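You operate a simulated robot arm through the tools that you are given. There is no shell and no other tool. Be economical: measure what you need, move in short steps, check, and stop when the job is done.

Carry out the task below with a simulated robot arm. There is one attempt and no reset: what you move stays moved.

Task
Take the green block from the top of the parts stand and leave it on top of the teal parcel. Fetch the foam corner from the top of the parts stand and set it on the desk top. Put the beaker with the green ring in the basin of the sink. Push the upper black drawer shut. Shut the lower black drawer. Take the green filter cartridge from the desk top and leave it on top of the silver sleeve. Open the upper desk drawer, take the yellow case from the inside of the upper desk drawer and put it on the black cover, then shut the drawer. Open the lower desk drawer, fetch the nut from the desk top and set it in the inside of the lower desk drawer, then shut the drawer. Put the small green tin on the top of the board bench. Fetch the purple filter cartridge and stand it on top of the yellow drum filter. Open the top parts drawer. Any order will do. Set down upright: beaker with the green ring, green filter cartridge, small green tin, purple filter cartridge.
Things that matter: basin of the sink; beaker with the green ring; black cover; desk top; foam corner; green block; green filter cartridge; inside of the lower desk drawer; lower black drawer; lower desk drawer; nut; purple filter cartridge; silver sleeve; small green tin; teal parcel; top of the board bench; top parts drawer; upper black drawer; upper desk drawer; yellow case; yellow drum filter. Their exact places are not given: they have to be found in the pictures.

It is judged by the outcome, as a careful person would: the job done as asked, and still so three seconds after it is handed in. It fails if anything else is knocked over, pushed out of place, dropped, spilled or broken. Lids that push on must go on centred and level and be pressed home; caps that screw on are set level and turned clockwise until they are tight.

Robot
A 6-joint arm with a fingered hand on a trunk, on a base that drives. Base frame: it is fixed to the floor where the robot stands at the start and does not move with it; the origin is under the middle of the robot, x ahead of it, y to its left, z up. Lengths are in m, angles in degrees, forces in N, time in s.
With the tool pointing down near the work surface it reaches from about 0.22 to 0.48 m from the robot's upright axis, wherever it stands. Its first joint turns from -166.0 to 166.0 degrees. Places, roughly: basin of the sink [-1.1, -0.7, 0.7]; beaker with the green ring [0.5, 0.5, 0.5]; black cover (15x15x2 cm) [0.4, 1, 0.8]; desk top [1.1, -1.2, 0.8]; foam corner (7x7x7 cm) [0.5, 0.3, 0.5]; green block [0.5, 0.25, 0.5]; green filter cartridge (5x5x9 cm) [0.7, -1, 0.9]; inside of the lower desk drawer [0.7, -1.2, 0.3]; lower black drawer [0.2, 0.9, 0.6]; lower desk drawer [0.7, -1.1, 0.4]; nut (4x3x2 cm) [1.2, -1.2, 0.9]; purple filter cartridge (4x4x8 cm) [-0.9, -1.8, 0.8]; silver sleeve (6x6x4 cm) [-0.1, 3.3, 0.9]; small green tin (4x5x7 cm) [-0.3, -1.9, 1.3]; teal parcel (6x6x10 cm) [0.1, 3.3, 0.9]; top of the board bench [-1.1, 2.2, 0.8]; top parts drawer [-1.2, 1.6, 1.1]; upper black drawer [0.2, 0.9, 0.7]; upper desk drawer [0.7, -1.1, 0.7]; yellow case (7x10x3 cm) [0.8, -1.1, 0.6]; yellow drum filter (6x6x6 cm) [-1.1, 0.7, 0.8]. Payload 2.3 kg.
Tool frame: the origin (TCP) lies between the finger pads and is the grasp point; the fingertips stand 0.022 m ahead of it; z points along the fingers, y is the line along which they close. The gripper opens to 0.112 m. The gripper's body begins 0.06 m behind the TCP. The gripper is a hand of 3 fingers: y runs from the thumb to the fingers, the wrist lies at [0, 0, -0.218] in the tool frame, and closing takes about 1.5 s.
Orientation is that of the tool frame in the base frame, as [roll, pitch, yaw] about the fixed x, y, z axes, in that order (R = Rz(yaw) Ry(pitch) Rx(roll)). With the fingers straight down and closing along the base's y, the tool's x points along the base's -x, its y along +y and its z along -z.

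Tools
- The arm moves only by the tool apply_moves. Its arguments are lists of equal length, an entry for each row: "translation": the shift along the base's x, y, z in m, a list of three; "turn": the turn, a rotation vector about the base's x, y, z in degrees, a list of three. In form: {"translation": [[dx, dy, dz], ...], "turn": [[ax, ay, az], ...]}. A call has 1 to 8 rows; each row is the pose to reach, as a shift and turn from the pose commanded when the call began. "fingers" is the gripper command, from -1 (fully open) to 1 (shut), values between in proportion, set as the call begins (left out, the last holds). Each row takes 0.2 s and may step no farther than 0.05 m and 8.6 degrees from the row before; otherwise, or with a gripper value out of range, the whole call is refused. A pose out of reach is approached as far as the arm can. The call stops where the force on the tool passes 40 N (or 10 N more than at its start, if that is more) or the arm is blocked; 0.2 s more then pass. The fingers move at their own pace (about 0.072 m/s each) and stop on an object; they squeeze with about 32 N. The grip force told is the motor's: it shows also when the fingers shut on nothing. Time passes only in rows, and 0.2 s behind the last, so rows that repeat a pose let the fingers close. It gives the time, the measured TCP pose, the force on the tool (base axes), the opening and the grip force at its end, in the units of the frame above (readings bear some noise), with the torque about the TCP (base axes, N m) and any sound that the robot's microphone picked up.
- Cameras (640 x 400 px; columns grow to the right, rows downward): "scene" is now at [-0.0155, 0.1948, 1.2375]; the picture's right is [0.77, -0.64, 0.00], its down [-0.53, -0.64, -0.55] and it looks along [0.35, 0.42, -0.84] (base axes); focal length 287 px, centre (320, 200). "wrist" rides on the gripper at [0.066, 0.003, -0.08] in the tool frame; the picture's right is [-0.05, 1.00, 0.00], its down [-0.77, -0.04, -0.64] and it looks along [-0.64, -0.03, 0.77] (tool axes); focal length 275 px, centre (320, 200).
- camera(camera): a new picture of that camera. It takes no simulated time.
- lift_body(by): slides the trunk up (or, below 0, down) by that many m; the arm and the scene camera ride with it, the base frame stays. It gives what a move gives, with no picture.
- roll_base(legs): drives the robot by 1 to 6 legs, each [ahead, left, turn to the left] in m, m and degrees, along the robot's own axes; the way and the turn of a leg run together, so that a leg with both is an arc; at most 1.5 m and 180 degrees a leg. The arm and the cameras ride along, it lands a little off, and it stops where it bumps. It gives what a move gives.
- curl_fingers(finger1, finger2, thumb_bend): sets how far each is bent, from 0 (flat) to 1 (curled in); at 0.3 the hand is open as for a grip, at 0.7 the pads meet at the TCP. One left out holds its place. A second passes; each finger stops where it meets its share of the squeeze, and holds until it gets a number again. A gripper value or a shape takes the hand back. It gives what a move gives, with no picture; readings hold the bend of each and the force on the fingers (four entries, about 0 where the hand has none), thumb and palm.
- set_grasp(shape): the hand has 3 fingers and takes this shape, open, in about a second: jaw (thumb against the fingers, like two jaws); tri (thumb and two fingers); tip (a fingertip pinch); poke (one finger out to press); point (the index stretched); flat (the hand flat); cup (the hand cupped); fist (a fist). The gripper value then closes the fingers along that shape, each until it touches; the sizes above hold for jaw. It gives what a move gives, with no picture.
- turn_head(pan, tilt): turns the head with the scene camera to pan (to the left, within 155 degrees either way) and tilt (down, from -29 to 69), counted from straight ahead of the robot. It gives what a move gives.
- point_at(camera, pixels): for up to 12 pixels [column, row] of the newest picture of that camera ("zoom" is the newest enlarged one), the place [x, y, z] in the base frame of the surface seen there, good to about 0.002 m. It takes no simulated time.
- enlarge(camera, box): a new picture of the part [left, top, right, bottom] of that camera's present view, enlarged. It takes no simulated time.
- job_done(): hands the job in; it is judged then, once.

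Go step by step. Measure first, check grasps and placings, and put right what went wrong. The budget is 371 turns and 332 pictures, counting those below and the enlarged ones. Unless the task says otherwise, let go and move clear before handing in.

The tools are called after "Request:" as name(argument=value, ...) on one line, values as JSON. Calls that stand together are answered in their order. apply_moves: Moves the arm, as the interface text tells. Its arguments: {"type":"object","properties":{"translation":{"type":"array","items":{"type":"array","items":{"type":"number"}}},"turn":{"type":"array","items":{"type":"array","items":{"type":"number"}}},"fingers":{"type":"number"}},"required":["translation","turn"]} The other tools are called the same way: lift_body (by) slides the trunk up or down; set_grasp (shape) gives the hand a shape; curl_fingers (finger1, finger2, thumb_bend) moves the fingers one by one; roll_base (legs) drives the base; turn_head (pan, tilt) turns the head that bears the scene camera; camera (camera) takes a picture; point_at (camera, pixels) gives the place of the surface under pixels of a picture; enlarge (camera, box) takes an enlarged picture of a part of a camera's view; job_done () hands the job in.

At the start:

```text
time: 0.0
position: [0.0858, 0.2774, 0.8959]
tool_rot: [-180.0, 0.0, 180.0]
ft_force: [-0.9, 0.3, 0.4]
torque: [0.01, 0.02, 0.02]
finger_gap: 0.112
grip_force: 0.1
shape: jaw
bend: [0.3, 0.3, 0.3]
finger forces: [0.0, 0.0, 0.0, 0.1, 0.0, 0.0]
trunk travel left (down, up): [-0.175, 0.415]
robot x, y, heading: [-0.0009, -0.0019, -0.3]
head pan, tilt: [50.3, 56.7]
```

scene: 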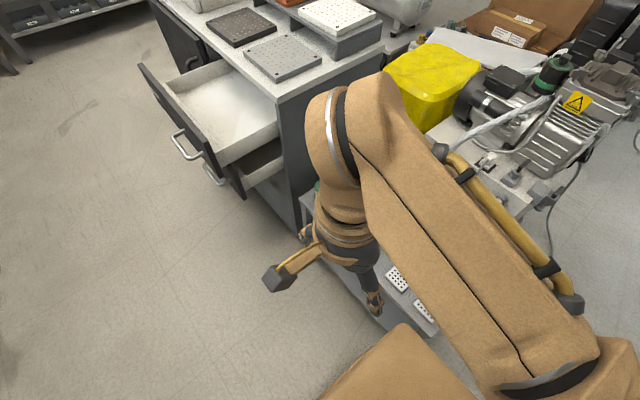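
wrist: 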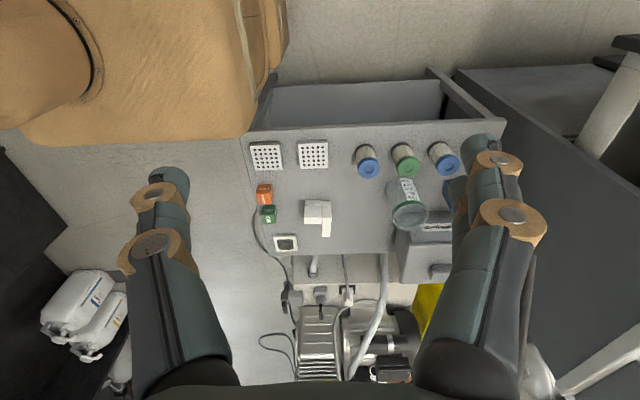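

The wrist view shows the parts stand with a green block near (268,213), a white foam corner near (318,215) and ringed vessels at (365–445,160–210). I will enlarge and measure.

Request:
enlarge(camera="wrist", box=[230, 120, 480, 280])

Request:
point_at(camera="wrist", pixels=[[268, 214], [264, 194], [318, 208], [326, 228], [367, 167], [404, 167], [408, 213], [408, 188], [445, 160], [350, 230], [315, 155], [438, 227]])

```text
2.50 times, centred on (355, 200) of wrist
```

zoom: 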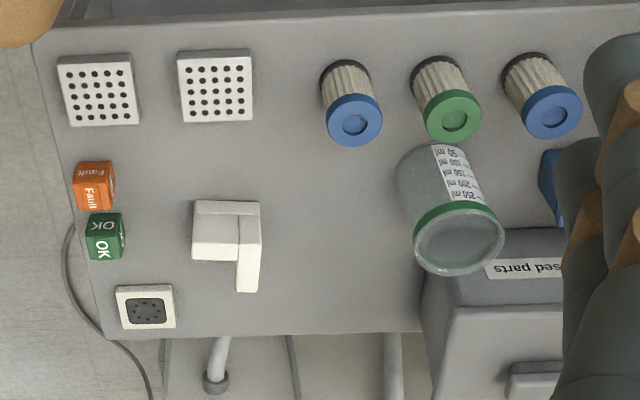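

```text
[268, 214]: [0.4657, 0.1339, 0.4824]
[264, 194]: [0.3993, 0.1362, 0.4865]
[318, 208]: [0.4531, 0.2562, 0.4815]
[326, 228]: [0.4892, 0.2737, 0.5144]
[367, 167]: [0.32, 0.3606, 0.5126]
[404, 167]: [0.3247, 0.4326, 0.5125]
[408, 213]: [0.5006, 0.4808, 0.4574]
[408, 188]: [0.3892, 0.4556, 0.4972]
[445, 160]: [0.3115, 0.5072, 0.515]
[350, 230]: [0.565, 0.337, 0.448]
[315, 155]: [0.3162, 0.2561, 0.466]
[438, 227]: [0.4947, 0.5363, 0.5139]
```

Request:
turn_head(pan=0, tilt=50)

Request:
camera(camera="scene")

Request:
turn_head(pan=-70, tilt=25)

Request:
camera(camera="scene")

Request:
turn_head(pan=-140, tilt=25)

Request:
camera(camera="scene")

Request:
turn_head(pan=150, tilt=25)

Request:
camera(camera="scene")

Request:
turn_head(pan=80, tilt=25)

Request:
camera(camera="scene")

```text
time: 1.2
position: [0.0855, 0.2766, 0.8952]
tool_rot: [179.9, 0.1, -180.0]
ft_force: [-0.4, 0.1, -0.3]
torque: [0.02, 0.0, 0.01]
finger_gap: 0.1119
grip_force: 0.1
shape: jaw
bend: [0.3, 0.3, 0.3]
finger forces: [0.0, 0.0, 0.1, 0.0, 0.0, 0.0]
trunk travel left (down, up): [-0.175, 0.415]
robot x, y, heading: [-0.0016, -0.0011, -0.1]
head pan, tilt: [0.0, 50.0]
```

```text
328 pictures are left
```

scene: 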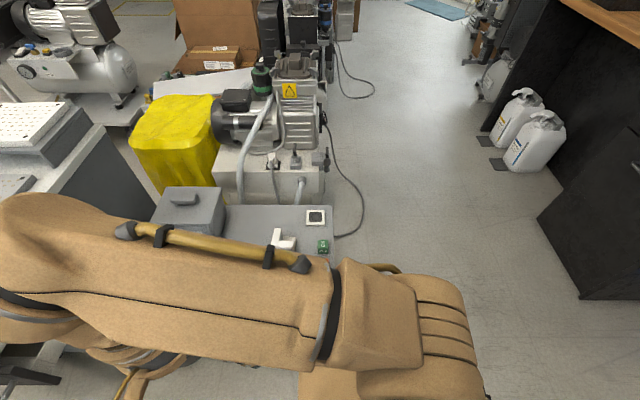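

```text
time: 2.6
position: [0.0854, 0.2771, 0.8955]
tool_rot: [-180.0, 0.0, -180.0]
ft_force: [0.1, 0.0, -0.7]
torque: [-0.04, -0.02, -0.01]
finger_gap: 0.1117
grip_force: 0.1
shape: jaw
bend: [0.3, 0.3, 0.3]
finger forces: [0.1, 0.0, 0.0, 0.0, 0.0, 0.1]
trunk travel left (down, up): [-0.175, 0.415]
robot x, y, heading: [-0.0013, -0.0035, -0.1]
head pan, tilt: [-70.0, 25.0]
```

```text
327 pictures are left
```

scene: 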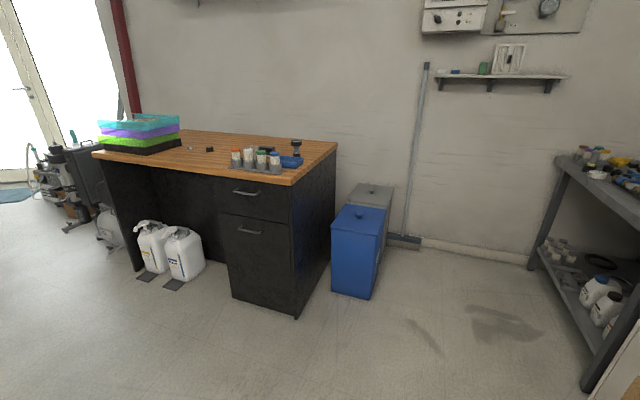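

```text
time: 4.0
position: [0.0863, 0.2757, 0.8953]
tool_rot: [180.0, 0.0, -179.9]
ft_force: [-0.4, -0.2, -0.1]
torque: [0.02, 0.02, 0.01]
finger_gap: 0.1119
grip_force: 0.0
shape: jaw
bend: [0.3, 0.3, 0.3]
finger forces: [0.0, 0.0, 0.0, 0.1, 0.0, 0.1]
trunk travel left (down, up): [-0.175, 0.415]
robot x, y, heading: [-0.0009, -0.0006, 0.2]
head pan, tilt: [-140.0, 25.0]
```

```text
326 pictures are left
```

scene: 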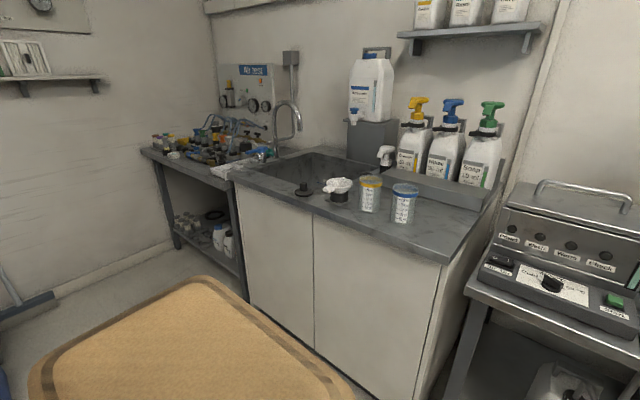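

```text
time: 8.0
position: [0.0859, 0.2764, 0.8958]
tool_rot: [179.9, -0.1, -180.0]
ft_force: [-0.3, -0.1, -0.9]
torque: [0.02, 0.02, -0.03]
finger_gap: 0.112
grip_force: 0.0
shape: jaw
bend: [0.3, 0.3, 0.3]
finger forces: [0.0, 0.0, 0.0, 0.1, 0.0, 0.0]
trunk travel left (down, up): [-0.175, 0.415]
robot x, y, heading: [0.0013, -0.0045, -0.1]
head pan, tilt: [150.0, 25.0]
```

```text
325 pictures are left
```

scene: 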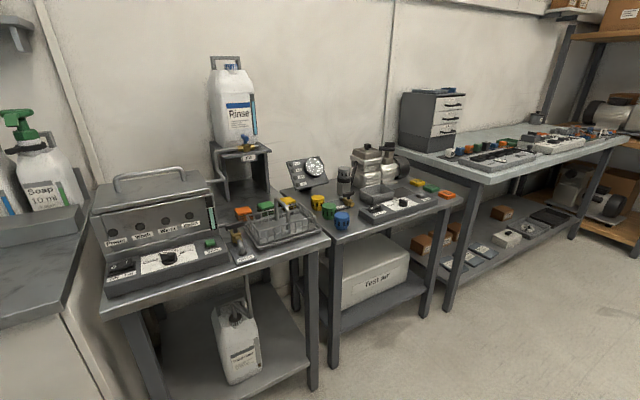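

```text
time: 9.4
position: [0.0867, 0.2768, 0.8948]
tool_rot: [-180.0, 0.0, 179.9]
ft_force: [0.3, 0.3, -0.8]
torque: [0.02, 0.02, -0.01]
finger_gap: 0.1118
grip_force: 0.1
shape: jaw
bend: [0.3, 0.3, 0.3]
finger forces: [0.0, 0.0, 0.0, 0.1, 0.1, 0.0]
trunk travel left (down, up): [-0.175, 0.415]
robot x, y, heading: [0.002, 0.0025, -0.1]
head pan, tilt: [80.0, 25.0]
```

```text
324 pictures are left
```

scene: 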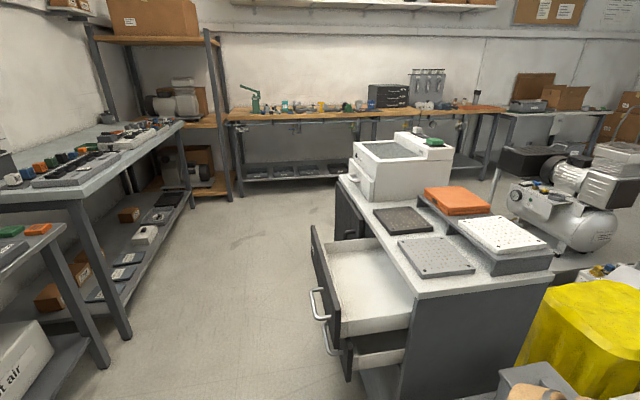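

The scene (pan 80) shows the two open black drawers, handles at (318,303) and (328,340), and the dark cover plate at (403,220). I'll measure these.

Request:
point_at(camera="scene", pixels=[[403, 220], [376, 212], [430, 228], [317, 303], [328, 340], [316, 250], [338, 330], [346, 350], [345, 183], [412, 310], [400, 350], [420, 275]])

Request:
enlarge(camera="scene", box=[290, 150, 570, 400])

```text
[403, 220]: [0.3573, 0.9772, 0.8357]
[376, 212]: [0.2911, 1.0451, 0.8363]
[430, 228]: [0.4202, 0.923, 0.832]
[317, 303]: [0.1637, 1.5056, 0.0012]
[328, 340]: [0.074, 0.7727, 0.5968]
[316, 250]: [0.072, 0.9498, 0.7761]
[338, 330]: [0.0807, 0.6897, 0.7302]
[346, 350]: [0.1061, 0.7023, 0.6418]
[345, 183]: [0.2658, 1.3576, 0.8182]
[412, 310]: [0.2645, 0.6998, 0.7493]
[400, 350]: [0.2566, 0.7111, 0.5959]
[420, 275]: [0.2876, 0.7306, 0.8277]
```

```text
1.60 times, centred on (430, 275) of scene
```

zoom: 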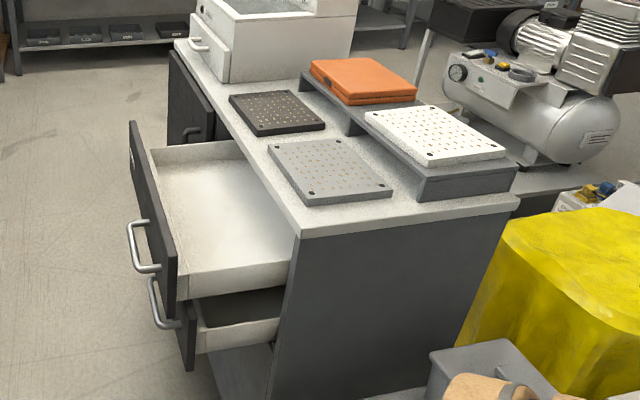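

Request:
roll_base(legs=[[-0.45, 0, 0], [0, 0.85, 0]])

Request:
turn_head(pan=0, tilt=45)

Request:
camera(camera="scene")

Request:
camera(camera="wrist")

```text
time: 16.2
position: [-0.363, 1.1193, 0.8953]
tool_rot: [179.9, 0.0, -179.8]
ft_force: [0.3, 1.0, -0.7]
torque: [-0.04, -0.01, -0.02]
finger_gap: 0.1118
grip_force: 0.0
shape: jaw
bend: [0.3, 0.3, 0.3]
finger forces: [0.0, 0.0, 0.1, 0.0, 0.0, 0.1]
trunk travel left (down, up): [-0.175, 0.415]
robot x, y, heading: [-0.4519, 0.8436, 0.3]
head pan, tilt: [80.0, 25.0]
```

```text
time: 17.7
position: [-0.3619, 1.1174, 0.8959]
tool_rot: [-180.0, 0.0, -179.9]
ft_force: [-1.0, -0.8, 0.2]
torque: [-0.02, -0.02, -0.01]
finger_gap: 0.1119
grip_force: 0.0
shape: jaw
bend: [0.3, 0.3, 0.3]
finger forces: [0.0, 0.1, 0.0, 0.1, 0.0, 0.0]
trunk travel left (down, up): [-0.175, 0.415]
robot x, y, heading: [-0.45, 0.8415, -0.1]
head pan, tilt: [0.0, 45.0]
```

```text
322 pictures are left
```

scene: 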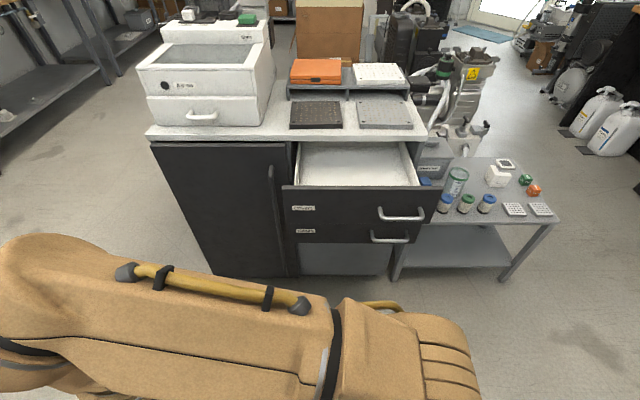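

```text
321 pictures are left
```

wrist: 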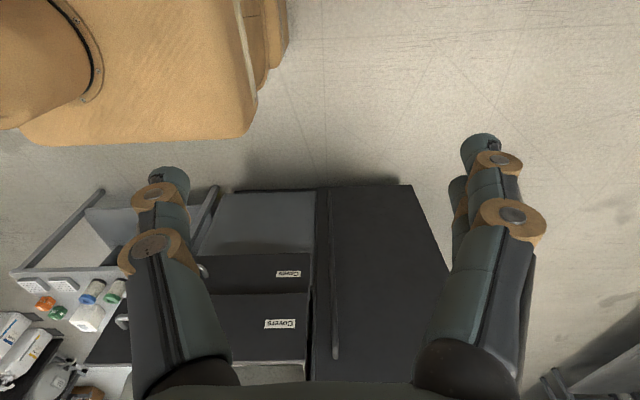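

The scene now shows both drawer fronts: upper label (303,208), lower label (305,231), handles at (400,215) and (388,238). Measuring them.

Request:
point_at(camera="scene", pixels=[[303, 208], [305, 231], [400, 216], [389, 239], [288, 190], [430, 192], [350, 207], [350, 236], [298, 243], [415, 243], [424, 155], [330, 115]])

```text
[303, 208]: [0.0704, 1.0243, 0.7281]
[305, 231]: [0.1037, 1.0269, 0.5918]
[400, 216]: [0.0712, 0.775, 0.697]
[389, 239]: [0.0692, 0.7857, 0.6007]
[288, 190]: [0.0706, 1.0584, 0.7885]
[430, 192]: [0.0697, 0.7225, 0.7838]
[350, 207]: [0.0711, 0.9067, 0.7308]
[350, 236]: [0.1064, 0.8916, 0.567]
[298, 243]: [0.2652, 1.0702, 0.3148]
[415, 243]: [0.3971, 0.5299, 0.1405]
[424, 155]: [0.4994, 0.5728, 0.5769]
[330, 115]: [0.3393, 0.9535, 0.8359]
```

Request:
apply_moves(translation=[[0.027, -0.02, 0], [0.054, -0.04, 0], [0.081, -0.06, 0], [0.108, -0.08, 0], [0.135, -0.1, 0], [0.162, -0.12, 0], [0.189, -0.14, 0], [0.216, -0.16, 0]], turn=[[0, -8.2, 0], [0, -16.4, 0], [0, -24.6, 0], [0, -32.8, 0], [0, -41, 0], [0, -49.2, 0], [0, -57.4, 0], [0, -65.6, 0]], fingers=1)

Request:
camera(camera="scene")

```text
time: 19.5
position: [-0.1455, 0.9579, 0.8972]
tool_rot: [-179.6, 65.7, -179.5]
ft_force: [0.3, -0.3, -0.4]
torque: [0.0, 0.02, -0.02]
finger_gap: 0.0001
grip_force: 32.2
shape: jaw
bend: [0.68, 0.68, 0.77]
finger forces: [0.0, 0.1, 0.1, 0.0, 0.0, 0.0]
trunk travel left (down, up): [-0.175, 0.415]
robot x, y, heading: [-0.4445, 0.8385, 0.5]
head pan, tilt: [0.0, 45.0]
```

```text
320 pictures are left
```

scene: 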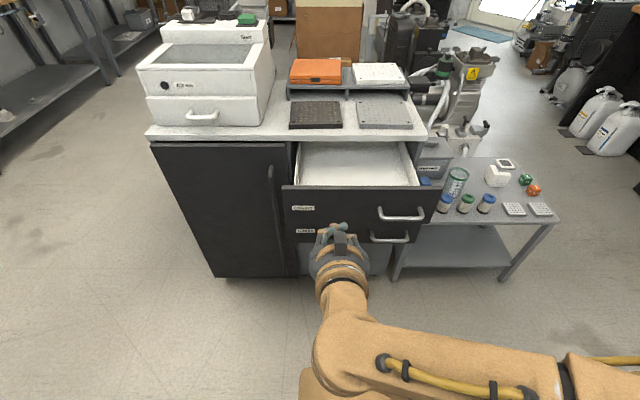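

Request:
apply_moves(translation=[[0.01, -0.015, -0.04], [0.02, -0.03, -0.08], [0.04, -0.045, -0.12], [0.07, -0.06, -0.16], [0.1, -0.065, -0.175]], turn=[[0, -8.2, 0], [0, -16.2, 0], [0, -24.2, 0], [0, -24.2, 0], [0, -24.2, 0]])

Request:
camera(camera="scene")

```text
refused: row 4 steps farther than a row can; nothing moved
```

```text
319 pictures are left
```

scene: 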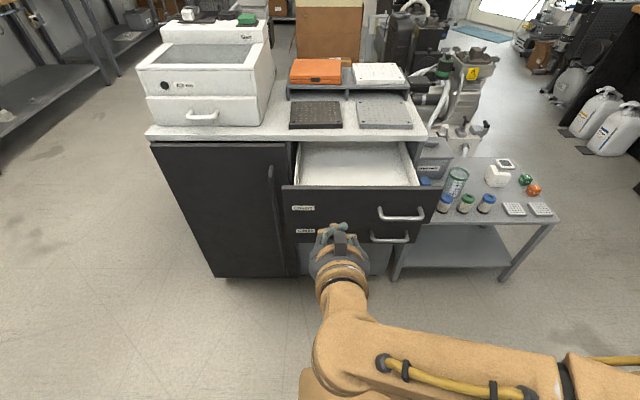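

Request:
apply_moves(translation=[[0.01, -0.015, -0.04], [0.02, -0.03, -0.08], [0.035, -0.045, -0.12], [0.055, -0.06, -0.16], [0.085, -0.065, -0.175], [0.11, -0.065, -0.175]], turn=[[0, -8.2, 0], [0, -16.2, 0], [0, -24.2, 0], [0, -24.2, 0], [0, -24.2, 0], [0, -24.2, 0]])

Request:
camera(camera="scene")

```text
time: 20.9
position: [-0.0942, 0.9662, 0.709]
tool_rot: [67.9, 89.4, 67.5]
ft_force: [0.6, -0.8, 0.6]
torque: [0.0, -0.01, 0.03]
finger_gap: 0.0
grip_force: 32.3
shape: jaw
bend: [0.68, 0.68, 0.77]
finger forces: [0.0, 0.1, 0.1, 0.0, 0.1, 0.1]
out of reach, approached as far as the arm can: row 1, 2, 3, 4, 5, 6
trunk travel left (down, up): [-0.175, 0.415]
robot x, y, heading: [-0.4451, 0.844, 0.4]
head pan, tilt: [0.0, 45.0]
```

```text
318 pictures are left
```

scene: 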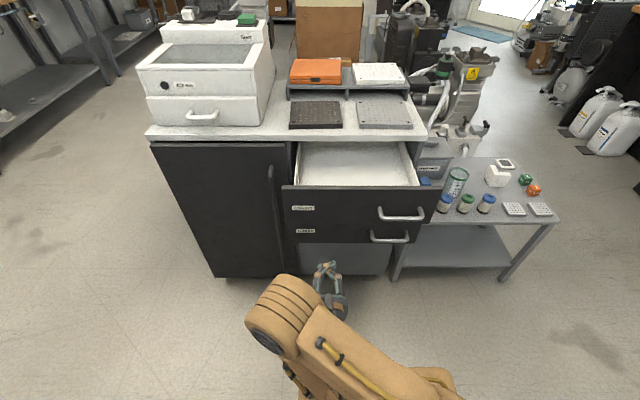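

Request:
roll_base(legs=[[0, -0.075, 0], [0.12, 0, 0]])

Request:
apply_moves(translation=[[0.04, 0, 0], [0.08, 0, 0], [0.12, 0, 0], [0.16, 0, 0]], turn=[[0, 0, 0], [0, 0, 0], [0, 0, 0], [0, 0, 0]])

Request:
camera(camera="scene")

```text
time: 22.8
position: [0.0283, 0.8919, 0.7084]
tool_rot: [94.7, 89.9, 94.8]
ft_force: [0.5, -0.2, -0.7]
torque: [0.01, -0.01, 0.01]
finger_gap: 0.0001
grip_force: 32.1
shape: jaw
bend: [0.68, 0.68, 0.77]
finger forces: [0.1, 0.0, 0.0, 0.0, 0.0, 0.1]
trunk travel left (down, up): [-0.175, 0.415]
robot x, y, heading: [-0.3207, 0.7628, 0.5]
head pan, tilt: [0.0, 45.0]
```

```text
time: 23.8
position: [0.1863, 0.9513, 0.7268]
tool_rot: [173.0, 89.1, 171.4]
ft_force: [-0.1, 0.1, 0.3]
torque: [-0.01, 0.01, 0.02]
finger_gap: 0.0004
grip_force: 31.7
shape: jaw
bend: [0.69, 0.69, 0.78]
finger forces: [0.1, 0.0, 0.0, 0.1, 0.1, 0.1]
out of reach, approached as far as the arm can: row 1, 2, 3, 4
trunk travel left (down, up): [-0.175, 0.415]
robot x, y, heading: [-0.3281, 0.7644, 0.4]
head pan, tilt: [0.0, 45.0]
```

```text
317 pictures are left
```

scene: 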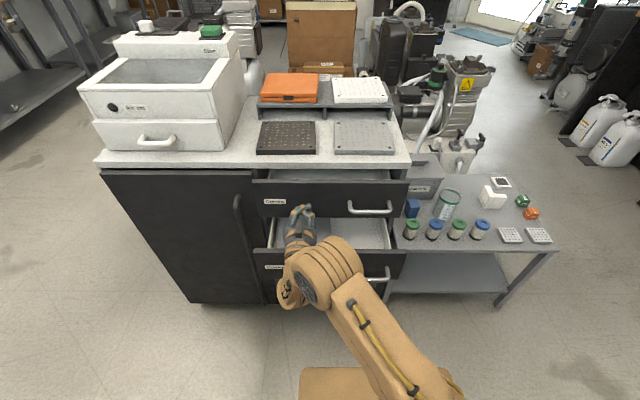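

Upper drawer is mostly in; I keep pushing until it stops.

Request:
apply_moves(translation=[[0.03, -0.02, 0], [0.06, -0.03, 0], [0.09, -0.03, 0], [0.12, -0.03, 0]], turn=[[0, 0, 0], [0, 0, 0], [0, 0, 0], [0, 0, 0]])

Request:
camera(camera="scene")

```text
time: 24.4
position: [0.2422, 0.9545, 0.7335]
tool_rot: [-167.7, 89.5, -167.8]
ft_force: [-41.5, -2.1, 0.9]
torque: [-0.07, -0.03, -0.19]
finger_gap: 0.0
grip_force: 31.9
shape: jaw
bend: [0.73, 0.74, 0.82]
finger forces: [14.1, 14.9, 0.0, 0.0, 19.8, 0.0]
out of reach, approached as far as the arm can: row 1, 2, 3
trunk travel left (down, up): [-0.175, 0.415]
robot x, y, heading: [-0.319, 0.7684, 0.4]
head pan, tilt: [0.0, 45.0]
stopped in row 3: the force on the tool passed its limit at 67 N (the readings are from after the stop); the commanded pose is now the measured one
```

```text
316 pictures are left
```

scene: 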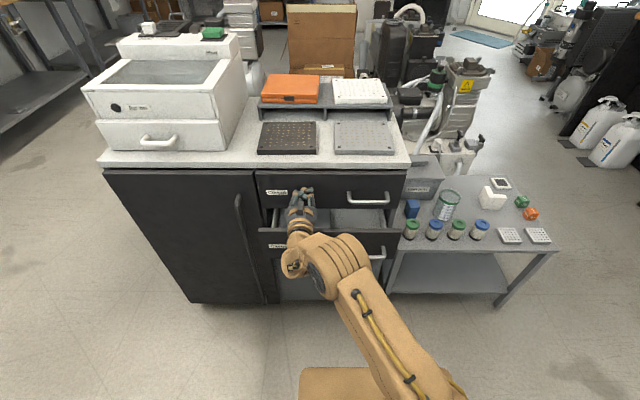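

The upper drawer is flush. I back off, lower the trunk 0.15 for the lower drawer, and look.

Request:
roll_base(legs=[[-0.25, -0.06, 0]])

Request:
lift_body(by=-0.16)

Request:
camera(camera="scene")

```text
time: 26.3
position: [-0.0008, 0.891, 0.7297]
tool_rot: [-173.4, 89.4, -173.9]
ft_force: [-0.8, 0.2, -0.6]
torque: [0.03, 0.01, -0.02]
finger_gap: 0.0
grip_force: 32.2
shape: jaw
bend: [0.7, 0.7, 0.78]
finger forces: [0.1, 0.0, 0.0, 0.0, 0.0, 0.0]
trunk travel left (down, up): [-0.175, 0.415]
robot x, y, heading: [-0.5751, 0.7044, 0.5]
head pan, tilt: [0.0, 45.0]
```

```text
time: 28.1
position: [-0.0013, 0.8907, 0.5705]
tool_rot: [-173.5, 89.3, -173.9]
ft_force: [0.7, -0.2, 0.0]
torque: [0.0, 0.0, 0.02]
finger_gap: 0.0
grip_force: 31.8
shape: jaw
bend: [0.7, 0.7, 0.78]
finger forces: [0.0, 0.0, 0.0, 0.0, 0.0, 0.1]
trunk travel left (down, up): [-0.015, 0.575]
robot x, y, heading: [-0.5701, 0.7044, 0.3]
head pan, tilt: [0.0, 45.0]
```

```text
315 pictures are left
```

scene: 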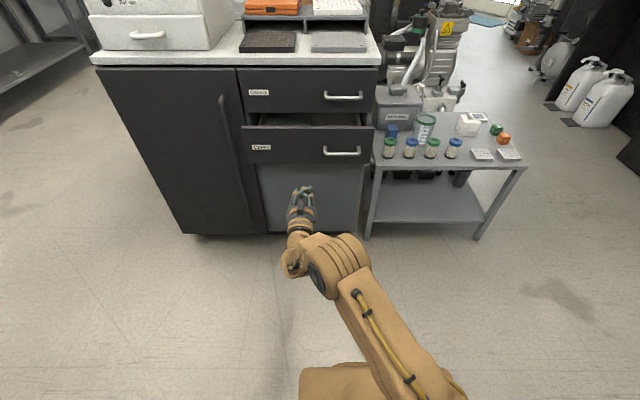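

Request:
roll_base(legs=[[0.2, 0, 0]])

Request:
apply_moves(translation=[[0.03, -0.005, 0], [0.06, -0.01, 0], [0.09, -0.01, 0], [0.12, -0.01, 0]], turn=[[0, 0, 0], [0, 0, 0], [0, 0, 0], [0, 0, 0]])

Request:
camera(camera="scene")

```text
time: 29.7
position: [0.2005, 0.8869, 0.5718]
tool_rot: [-173.4, 89.4, -174.3]
ft_force: [0.3, 1.0, -0.5]
torque: [0.02, 0.0, 0.01]
finger_gap: 0.0
grip_force: 31.6
shape: jaw
bend: [0.7, 0.7, 0.78]
finger forces: [0.0, 0.0, 0.1, 0.1, 0.0, 0.0]
trunk travel left (down, up): [-0.015, 0.575]
robot x, y, heading: [-0.3721, 0.7042, -0.3]
head pan, tilt: [0.0, 45.0]
```

```text
time: 30.3
position: [0.2443, 0.8835, 0.5697]
tool_rot: [-160.5, 89.0, -160.9]
ft_force: [-39.1, -2.6, 2.3]
torque: [-0.05, -0.11, -0.18]
finger_gap: 0.0003
grip_force: 32.2
shape: jaw
bend: [0.74, 0.74, 0.83]
finger forces: [13.0, 14.1, 0.0, 0.0, 18.9, 0.1]
trunk travel left (down, up): [-0.015, 0.575]
robot x, y, heading: [-0.3728, 0.7038, -0.3]
head pan, tilt: [0.0, 45.0]
stopped in row 2: the force on the tool passed its limit at 68 N (the readings are from after the stop); the commanded pose is now the measured one
```

```text
314 pictures are left
```

scene: 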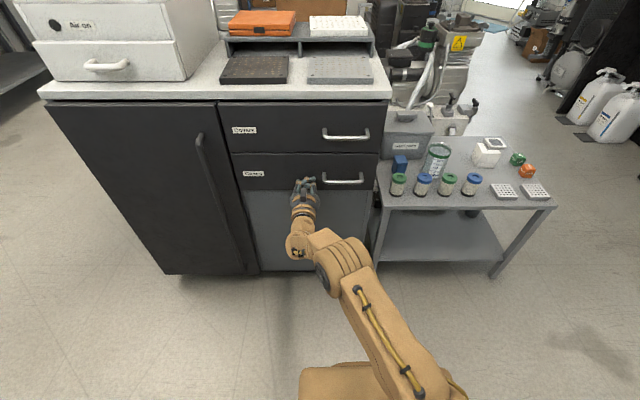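

Both drawers are flush. I back off, raise the trunk again, and inspect the beaker on the stand.

Request:
roll_base(legs=[[-0.15, 0, 0]])

Request:
lift_body(by=0.2)

Request:
turn_head(pan=-15, tilt=45)

Request:
enlarge(camera="scene", box=[280, 60, 520, 210])

```text
time: 31.6
position: [0.1002, 0.8852, 0.5681]
tool_rot: [-164.0, 88.8, -164.3]
ft_force: [0.3, 0.2, -0.2]
torque: [-0.01, 0.02, -0.02]
finger_gap: 0.0
grip_force: 31.9
shape: jaw
bend: [0.7, 0.7, 0.78]
finger forces: [0.0, 0.0, 0.0, 0.1, 0.0, 0.0]
trunk travel left (down, up): [-0.015, 0.575]
robot x, y, heading: [-0.5154, 0.7005, 0.3]
head pan, tilt: [0.0, 45.0]
```

```text
time: 33.8
position: [0.1008, 0.8862, 0.7693]
tool_rot: [-163.9, 88.8, -164.2]
ft_force: [-0.3, 0.3, -0.3]
torque: [0.01, -0.01, 0.03]
finger_gap: 0.0
grip_force: 31.7
shape: jaw
bend: [0.7, 0.7, 0.78]
finger forces: [0.0, 0.0, 0.0, 0.0, 0.1, 0.1]
trunk travel left (down, up): [-0.215, 0.375]
robot x, y, heading: [-0.5159, 0.7073, -0.1]
head pan, tilt: [0.0, 45.0]
```

```text
time: 34.5
position: [0.1005, 0.8854, 0.7683]
tool_rot: [-164.0, 88.7, -164.2]
ft_force: [1.0, 0.2, -1.1]
torque: [-0.02, 0.0, -0.03]
finger_gap: 0.0
grip_force: 31.9
shape: jaw
bend: [0.7, 0.7, 0.78]
finger forces: [0.1, 0.0, 0.1, 0.0, 0.0, 0.0]
trunk travel left (down, up): [-0.215, 0.375]
robot x, y, heading: [-0.5157, 0.7051, 0.0]
head pan, tilt: [-15.0, 45.0]
```

```text
2.67 times, centred on (400, 135) of scene
```

zoom: 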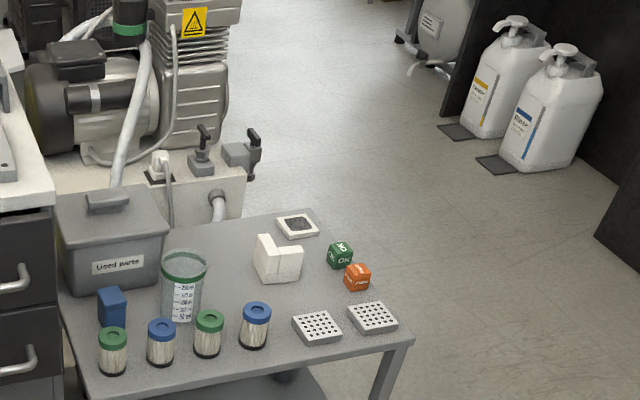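

Request:
apply_moves(translation=[[-0.03, -0.015, 0.01], [-0.06, -0.03, 0.02], [-0.09, -0.045, 0.03], [-0.12, -0.06, 0.04], [-0.15, -0.075, 0.05], [-0.18, -0.09, 0.06], [-0.21, -0.105, 0.07], [-0.24, -0.12, 0.08]], turn=[[0, 8, 0], [0, 16, 0], [0, 24, 0], [0, 32, 0], [0, 40, 0], [0, 48, 0], [0, 56, 0], [0, 64, 0]], fingers=-1)

Request:
apply_moves(translation=[[-0.02, -0.015, 0.0], [-0.04, -0.03, 0.0], [-0.06, -0.04, 0.0], [-0.06, -0.04, 0.0]], turn=[[0, 8, 0], [0, 16, 0], [0, 24, 0], [0, 25, 0]])

```text
time: 36.4
position: [-0.1412, 0.7682, 0.8475]
tool_rot: [-179.6, 24.9, -179.8]
ft_force: [-0.2, -0.4, 0.3]
torque: [0.0, 0.04, 0.0]
finger_gap: 0.1121
grip_force: 0.0
shape: jaw
bend: [0.3, 0.3, 0.3]
finger forces: [0.1, 0.0, 0.1, 0.0, 0.0, 0.0]
trunk travel left (down, up): [-0.215, 0.375]
robot x, y, heading: [-0.5167, 0.7041, 0.2]
head pan, tilt: [-15.0, 45.0]
```

```text
time: 37.4
position: [-0.2006, 0.7269, 0.8476]
tool_rot: [-179.8, -0.1, -179.7]
ft_force: [0.8, 0.3, -0.5]
torque: [-0.01, -0.02, 0.02]
finger_gap: 0.1121
grip_force: 0.1
shape: jaw
bend: [0.3, 0.3, 0.3]
finger forces: [0.0, 0.1, 0.0, 0.1, 0.0, 0.0]
trunk travel left (down, up): [-0.215, 0.375]
robot x, y, heading: [-0.5183, 0.7022, 0.3]
head pan, tilt: [-15.0, 45.0]
```

Request:
roll_base(legs=[[0, -0.3, 0], [0.52, 0, 0]])

Request:
camera(camera="wrist")

Request:
turn_head(pan=0, tilt=60)

Request:
camera(camera="scene")

```text
time: 42.0
position: [0.3211, 0.4123, 0.847]
tool_rot: [-179.7, -0.2, 179.5]
ft_force: [-0.5, 0.4, 0.3]
torque: [-0.01, 0.01, 0.01]
finger_gap: 0.112
grip_force: 0.1
shape: jaw
bend: [0.3, 0.3, 0.3]
finger forces: [0.0, 0.1, 0.0, 0.0, 0.0, 0.0]
trunk travel left (down, up): [-0.215, 0.375]
robot x, y, heading: [-0.0006, 0.3936, -0.7]
head pan, tilt: [-15.0, 45.0]
```

```text
312 pictures are left
```

wrist: 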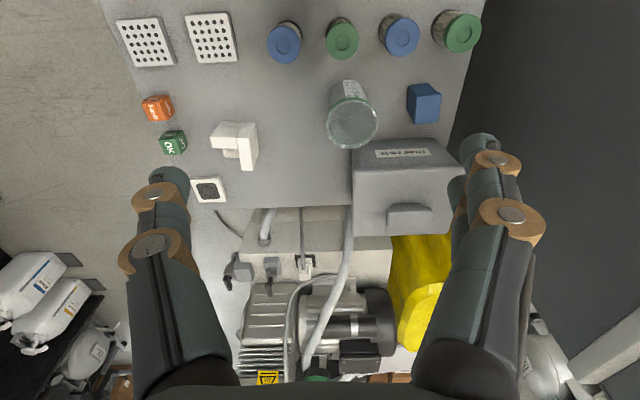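

```text
time: 42.8
position: [0.3197, 0.4129, 0.8476]
tool_rot: [-179.6, 0.0, 179.5]
ft_force: [-0.8, 0.1, -0.1]
torque: [-0.01, 0.0, -0.03]
finger_gap: 0.1119
grip_force: 0.1
shape: jaw
bend: [0.3, 0.3, 0.3]
finger forces: [0.1, 0.0, 0.1, 0.0, 0.1, 0.0]
trunk travel left (down, up): [-0.215, 0.375]
robot x, y, heading: [-0.0002, 0.396, -0.8]
head pan, tilt: [0.0, 60.0]
```

```text
311 pictures are left
```

scene: 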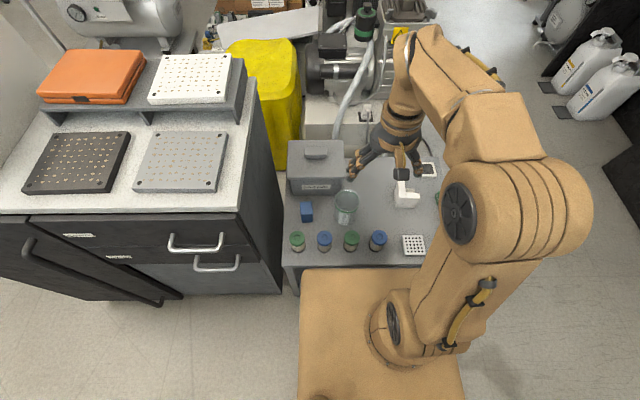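

Request:
enlarge(camera="scene", box=[280, 130, 440, 260])

```text
3.08 times, centred on (360, 195) of scene
```

zoom: 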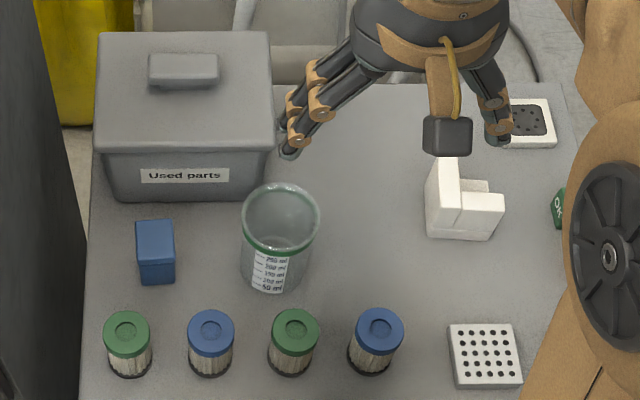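

Request:
point_at(camera="zoom", pixels=[[244, 222], [316, 222], [280, 188], [280, 253], [270, 262], [275, 290], [155, 230], [172, 260], [270, 190], [330, 300], [190, 130], [183, 176]])

```text
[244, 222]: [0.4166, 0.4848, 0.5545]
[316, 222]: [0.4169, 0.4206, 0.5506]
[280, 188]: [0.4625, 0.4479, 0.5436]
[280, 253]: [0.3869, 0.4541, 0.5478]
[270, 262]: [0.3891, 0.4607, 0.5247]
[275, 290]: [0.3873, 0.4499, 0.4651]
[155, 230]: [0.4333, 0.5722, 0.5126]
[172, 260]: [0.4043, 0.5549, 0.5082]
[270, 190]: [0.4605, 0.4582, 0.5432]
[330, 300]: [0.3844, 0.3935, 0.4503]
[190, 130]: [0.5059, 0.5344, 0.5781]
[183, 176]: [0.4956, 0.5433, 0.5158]
```

Beaker centre is (0.425,0.452), rim z≈0.555, on surface 0.45. I approach from above and grip it.

Request:
apply_moves(translation=[[0.035, 0.013, -0.03], [0.07, 0.026, -0.06], [0.105, 0.039, -0.09], [0.105, 0.039, -0.135], [0.105, 0.039, -0.18]], turn=[[0, 0, 0], [0, 0, 0], [0, 0, 0], [0, 0, 0], [0, 0, 0]])

Request:
camera(camera="wrist")

```text
time: 44.0
position: [0.4236, 0.4518, 0.6711]
tool_rot: [-179.6, -0.1, 179.4]
ft_force: [-0.4, -0.3, 0.1]
torque: [0.03, 0.01, 0.0]
finger_gap: 0.112
grip_force: 0.0
shape: jaw
bend: [0.3, 0.3, 0.3]
finger forces: [0.1, 0.1, 0.0, 0.1, 0.0, 0.1]
trunk travel left (down, up): [-0.215, 0.375]
robot x, y, heading: [0.0023, 0.3979, -0.5]
head pan, tilt: [0.0, 60.0]
```

```text
309 pictures are left
```

wrist: 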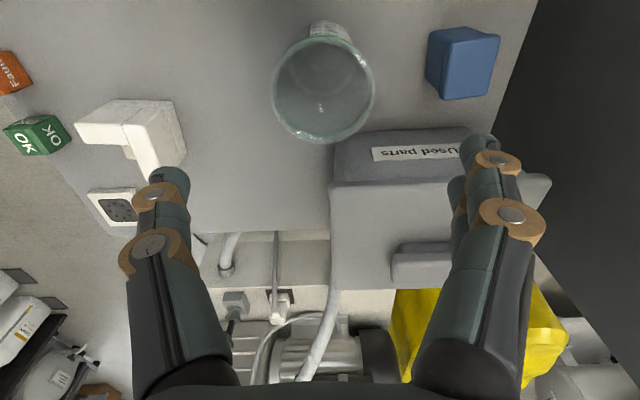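

Request:
apply_moves(translation=[[0.001, 0, -0.04], [0.001, 0, -0.08], [0.001, 0, -0.12], [0.001, 0, -0.151]], turn=[[0, 0, 0], [0, 0, 0], [0, 0, 0], [0, 0, 0]])

Request:
camera(camera="wrist")

```text
time: 45.0
position: [0.4258, 0.4544, 0.5187]
tool_rot: [-179.8, 0.0, 179.3]
ft_force: [0.6, 0.0, 6.7]
torque: [0.03, 0.01, 0.01]
finger_gap: 0.1117
grip_force: 0.2
shape: jaw
bend: [0.3, 0.3, 0.3]
finger forces: [3.5, 0.0, 0.0, 0.1, 3.0, 0.0]
trunk travel left (down, up): [-0.215, 0.375]
robot x, y, heading: [0.0027, 0.3961, -0.7]
head pan, tilt: [0.0, 60.0]
```

```text
308 pictures are left
```

wrist: 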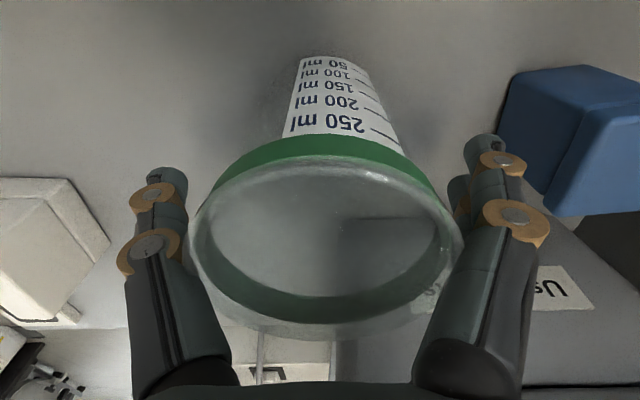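

The fingers touch the rim lightly (6.7 N); I rise 8 mm and close.

Request:
apply_moves(translation=[[0, 0, 0.008], [0, 0, 0.008]], turn=[[0, 0, 0], [0, 0, 0]])

Request:
apply_moves(translation=[[0, 0, 0], [0, 0, 0], [0, 0, 0], [0, 0, 0], [0, 0, 0]], turn=[[0, 0, 0], [0, 0, 0], [0, 0, 0], [0, 0, 0], [0, 0, 0]], fingers=1)

Request:
apply_moves(translation=[[0, 0, 0.03], [0, 0, 0.07], [0, 0, 0.12], [-0.01, 0, 0.17], [-0.02, 0, 0.22]], turn=[[0, 0, 0], [0, 0, 0], [0, 0, 0], [0, 0, 0], [0, 0, 0]])

Request:
camera(camera="wrist")

```text
time: 45.6
position: [0.4258, 0.4535, 0.5258]
tool_rot: [-179.7, -0.1, 179.5]
ft_force: [-0.3, 0.2, -0.3]
torque: [0.02, 0.0, 0.03]
finger_gap: 0.1118
grip_force: 0.0
shape: jaw
bend: [0.3, 0.3, 0.3]
finger forces: [0.0, 0.0, 0.1, 0.0, 0.0, 0.0]
trunk travel left (down, up): [-0.215, 0.375]
robot x, y, heading: [0.0058, 0.3951, -0.7]
head pan, tilt: [0.0, 60.0]
```

```text
time: 46.8
position: [0.4243, 0.454, 0.5263]
tool_rot: [-179.7, -0.2, 179.5]
ft_force: [0.8, -0.3, 0.1]
torque: [-0.01, 0.0, -0.02]
finger_gap: 0.0631
grip_force: 32.3
shape: jaw
bend: [0.71, 0.72, 0.71]
finger forces: [14.6, 14.7, 0.0, 0.0, 29.0, 0.1]
trunk travel left (down, up): [-0.215, 0.375]
robot x, y, heading: [0.0003, 0.3947, -0.8]
head pan, tilt: [0.0, 60.0]
```

```text
refused: row 4 steps farther than a row can; nothing moved
```

```text
307 pictures are left
```

wrist: 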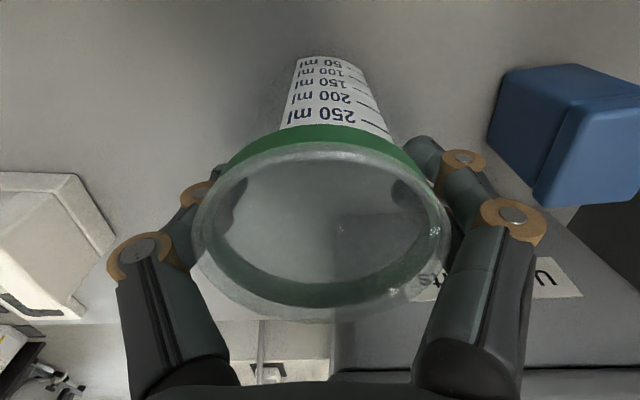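

Grip is firm (gap 0.063). Lift straight up.

Request:
apply_moves(translation=[[0, 0, 0.02], [0, 0, 0.06], [0, 0, 0.1], [0, 0, 0.14], [0, 0, 0.18], [-0.03, 0, 0.21], [-0.06, 0, 0.24], [-0.09, -0.02, 0.27]], turn=[[0, 0, 0], [0, 0, 0], [0, 0, 0], [0, 0, 0], [0, 0, 0], [0, 0, 0], [0, 0, 0], [0, 0, 0]])

Request:
camera(camera="wrist")

Request:
turn_head(pan=-140, tilt=30)

Request:
camera(camera="scene")

```text
time: 48.6
position: [0.3367, 0.4325, 0.7943]
tool_rot: [-179.7, -0.1, 179.5]
ft_force: [0.3, -0.1, -0.4]
torque: [-0.03, 0.01, -0.01]
finger_gap: 0.0627
grip_force: 31.8
shape: jaw
bend: [0.71, 0.72, 0.71]
finger forces: [14.6, 14.8, 0.0, 0.0, 29.0, 0.1]
trunk travel left (down, up): [-0.215, 0.375]
robot x, y, heading: [0.0015, 0.3976, -0.7]
head pan, tilt: [0.0, 60.0]
```

```text
306 pictures are left
```

wrist: 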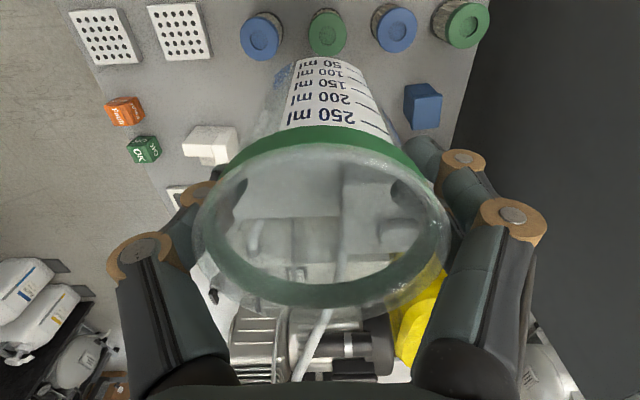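

```text
time: 50.9
position: [0.3362, 0.4332, 0.7922]
tool_rot: [-179.7, -0.1, 179.5]
ft_force: [0.0, -0.2, -0.2]
torque: [0.0, -0.01, 0.0]
finger_gap: 0.0628
grip_force: 32.1
shape: jaw
bend: [0.71, 0.72, 0.71]
finger forces: [14.6, 14.9, 0.1, 0.0, 29.0, 0.0]
trunk travel left (down, up): [-0.215, 0.375]
robot x, y, heading: [0.0016, 0.3959, -0.7]
head pan, tilt: [-140.0, 30.0]
```

```text
305 pictures are left
```

scene: 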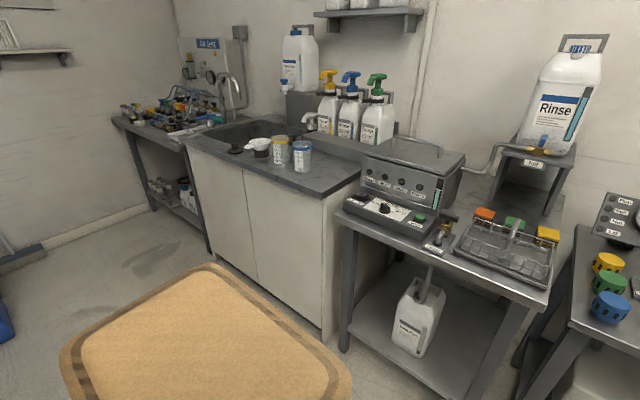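

Request:
point_at(camera="scene", pixels=[[189, 140], [322, 195], [225, 135], [255, 122], [240, 135], [245, 130], [235, 150], [260, 155], [230, 85], [280, 135], [205, 133], [255, 285]])

Request:
enlarge(camera="scene", box=[170, 60, 350, 200])

```text
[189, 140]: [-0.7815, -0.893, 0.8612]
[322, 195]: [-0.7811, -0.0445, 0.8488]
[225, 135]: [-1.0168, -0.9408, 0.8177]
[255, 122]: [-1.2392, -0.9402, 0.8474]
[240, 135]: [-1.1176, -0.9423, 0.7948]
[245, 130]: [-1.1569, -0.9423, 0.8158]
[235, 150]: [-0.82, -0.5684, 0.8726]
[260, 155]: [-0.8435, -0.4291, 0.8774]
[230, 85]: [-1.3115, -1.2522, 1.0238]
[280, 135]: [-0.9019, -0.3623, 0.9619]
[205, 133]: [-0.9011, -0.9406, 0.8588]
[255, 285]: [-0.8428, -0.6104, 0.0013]
```

```text
2.86 times, centred on (260, 130) of scene
```

zoom: 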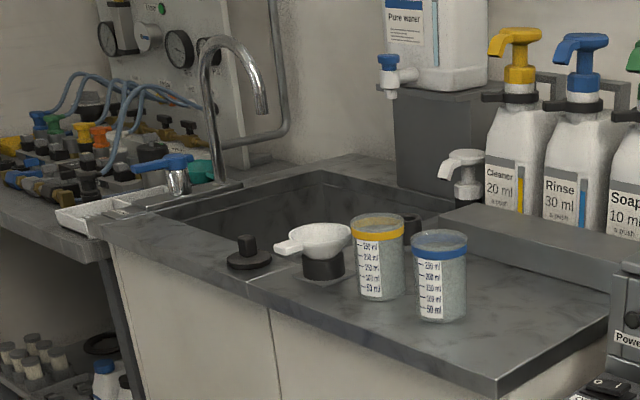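

Request:
lift_body(by=0.3)

Request:
roll_base(legs=[[-0.15, -0.1, 0], [0, -1.0, 0], [0, 0, 180], [0.2, 0, 0]])

Request:
turn_head(pan=20, tilt=50)

Request:
camera(camera="scene")

Request:
camera(camera="wrist")

```text
time: 53.9
position: [0.3357, 0.4342, 1.0944]
tool_rot: [-179.7, -0.1, 179.5]
ft_force: [0.2, -0.6, -1.0]
torque: [-0.01, 0.02, -0.03]
finger_gap: 0.0629
grip_force: 32.1
shape: jaw
bend: [0.71, 0.72, 0.71]
finger forces: [14.6, 14.9, 0.0, 0.0, 29.0, 0.0]
trunk travel left (down, up): [-0.515, 0.075]
robot x, y, heading: [-0.0006, 0.3934, -0.4]
head pan, tilt: [-140.0, 30.0]
```

```text
time: 68.8
position: [-0.6919, -0.7593, 1.0932]
tool_rot: [-179.6, -0.3, -1.0]
ft_force: [-0.2, -0.9, -0.8]
torque: [-0.03, -0.02, -0.02]
finger_gap: 0.0629
grip_force: 31.7
shape: jaw
bend: [0.71, 0.72, 0.71]
finger forces: [14.8, 15.1, 0.1, 0.1, 29.0, 0.0]
trunk travel left (down, up): [-0.515, 0.075]
robot x, y, heading: [-0.3586, -0.7251, 178.8]
head pan, tilt: [-140.0, 30.0]
```

```text
time: 71.2
position: [-0.6918, -0.7593, 1.0936]
tool_rot: [-179.8, -0.1, -1.0]
ft_force: [0.1, -0.4, -0.4]
torque: [0.02, 0.03, 0.0]
finger_gap: 0.0628
grip_force: 32.6
shape: jaw
bend: [0.71, 0.72, 0.71]
finger forces: [14.8, 15.1, 0.0, 0.1, 28.9, 0.0]
trunk travel left (down, up): [-0.515, 0.075]
robot x, y, heading: [-0.356, -0.7244, 179.2]
head pan, tilt: [20.0, 50.0]
```

```text
303 pictures are left
```

scene: 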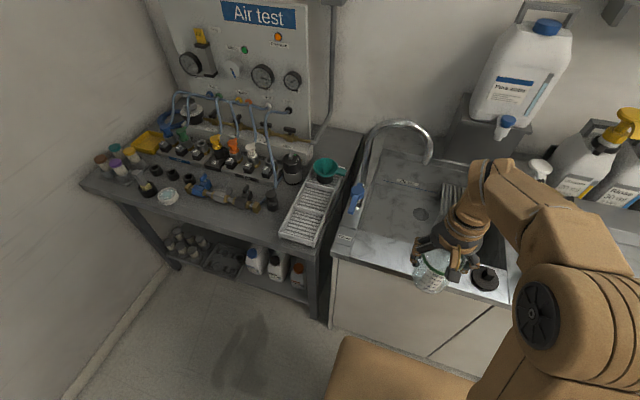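

```text
302 pictures are left
```

wrist: 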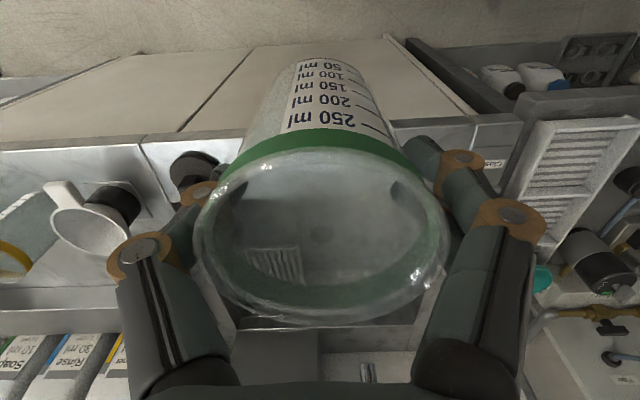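

Request:
enlarge(camera="scene", box=[330, 100, 560, 300])

Request:
point_at(camera="scene", pixels=[[420, 214], [400, 200], [395, 215], [385, 185], [360, 222], [425, 158], [365, 165], [452, 188], [460, 200], [440, 170], [485, 278], [400, 125]])

```text
2.00 times, centred on (445, 200) of scene
```

zoom: 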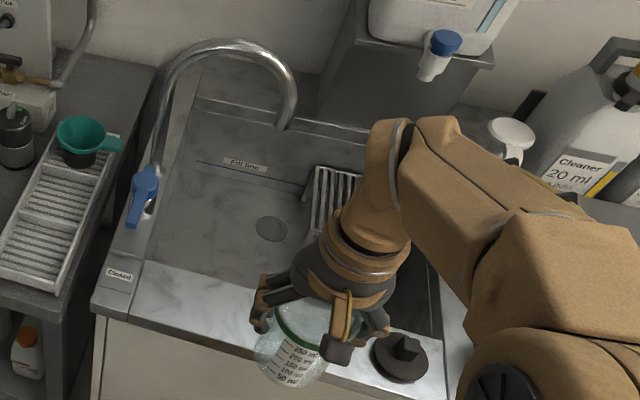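

```text
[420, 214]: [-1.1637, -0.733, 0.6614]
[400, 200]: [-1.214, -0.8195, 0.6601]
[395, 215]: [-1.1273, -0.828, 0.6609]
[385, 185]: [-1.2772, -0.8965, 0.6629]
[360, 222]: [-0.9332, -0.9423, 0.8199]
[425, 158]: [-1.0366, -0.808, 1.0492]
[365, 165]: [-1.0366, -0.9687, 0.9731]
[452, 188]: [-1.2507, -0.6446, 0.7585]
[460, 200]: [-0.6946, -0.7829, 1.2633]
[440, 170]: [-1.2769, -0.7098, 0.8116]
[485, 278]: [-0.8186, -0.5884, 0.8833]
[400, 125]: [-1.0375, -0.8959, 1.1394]
```

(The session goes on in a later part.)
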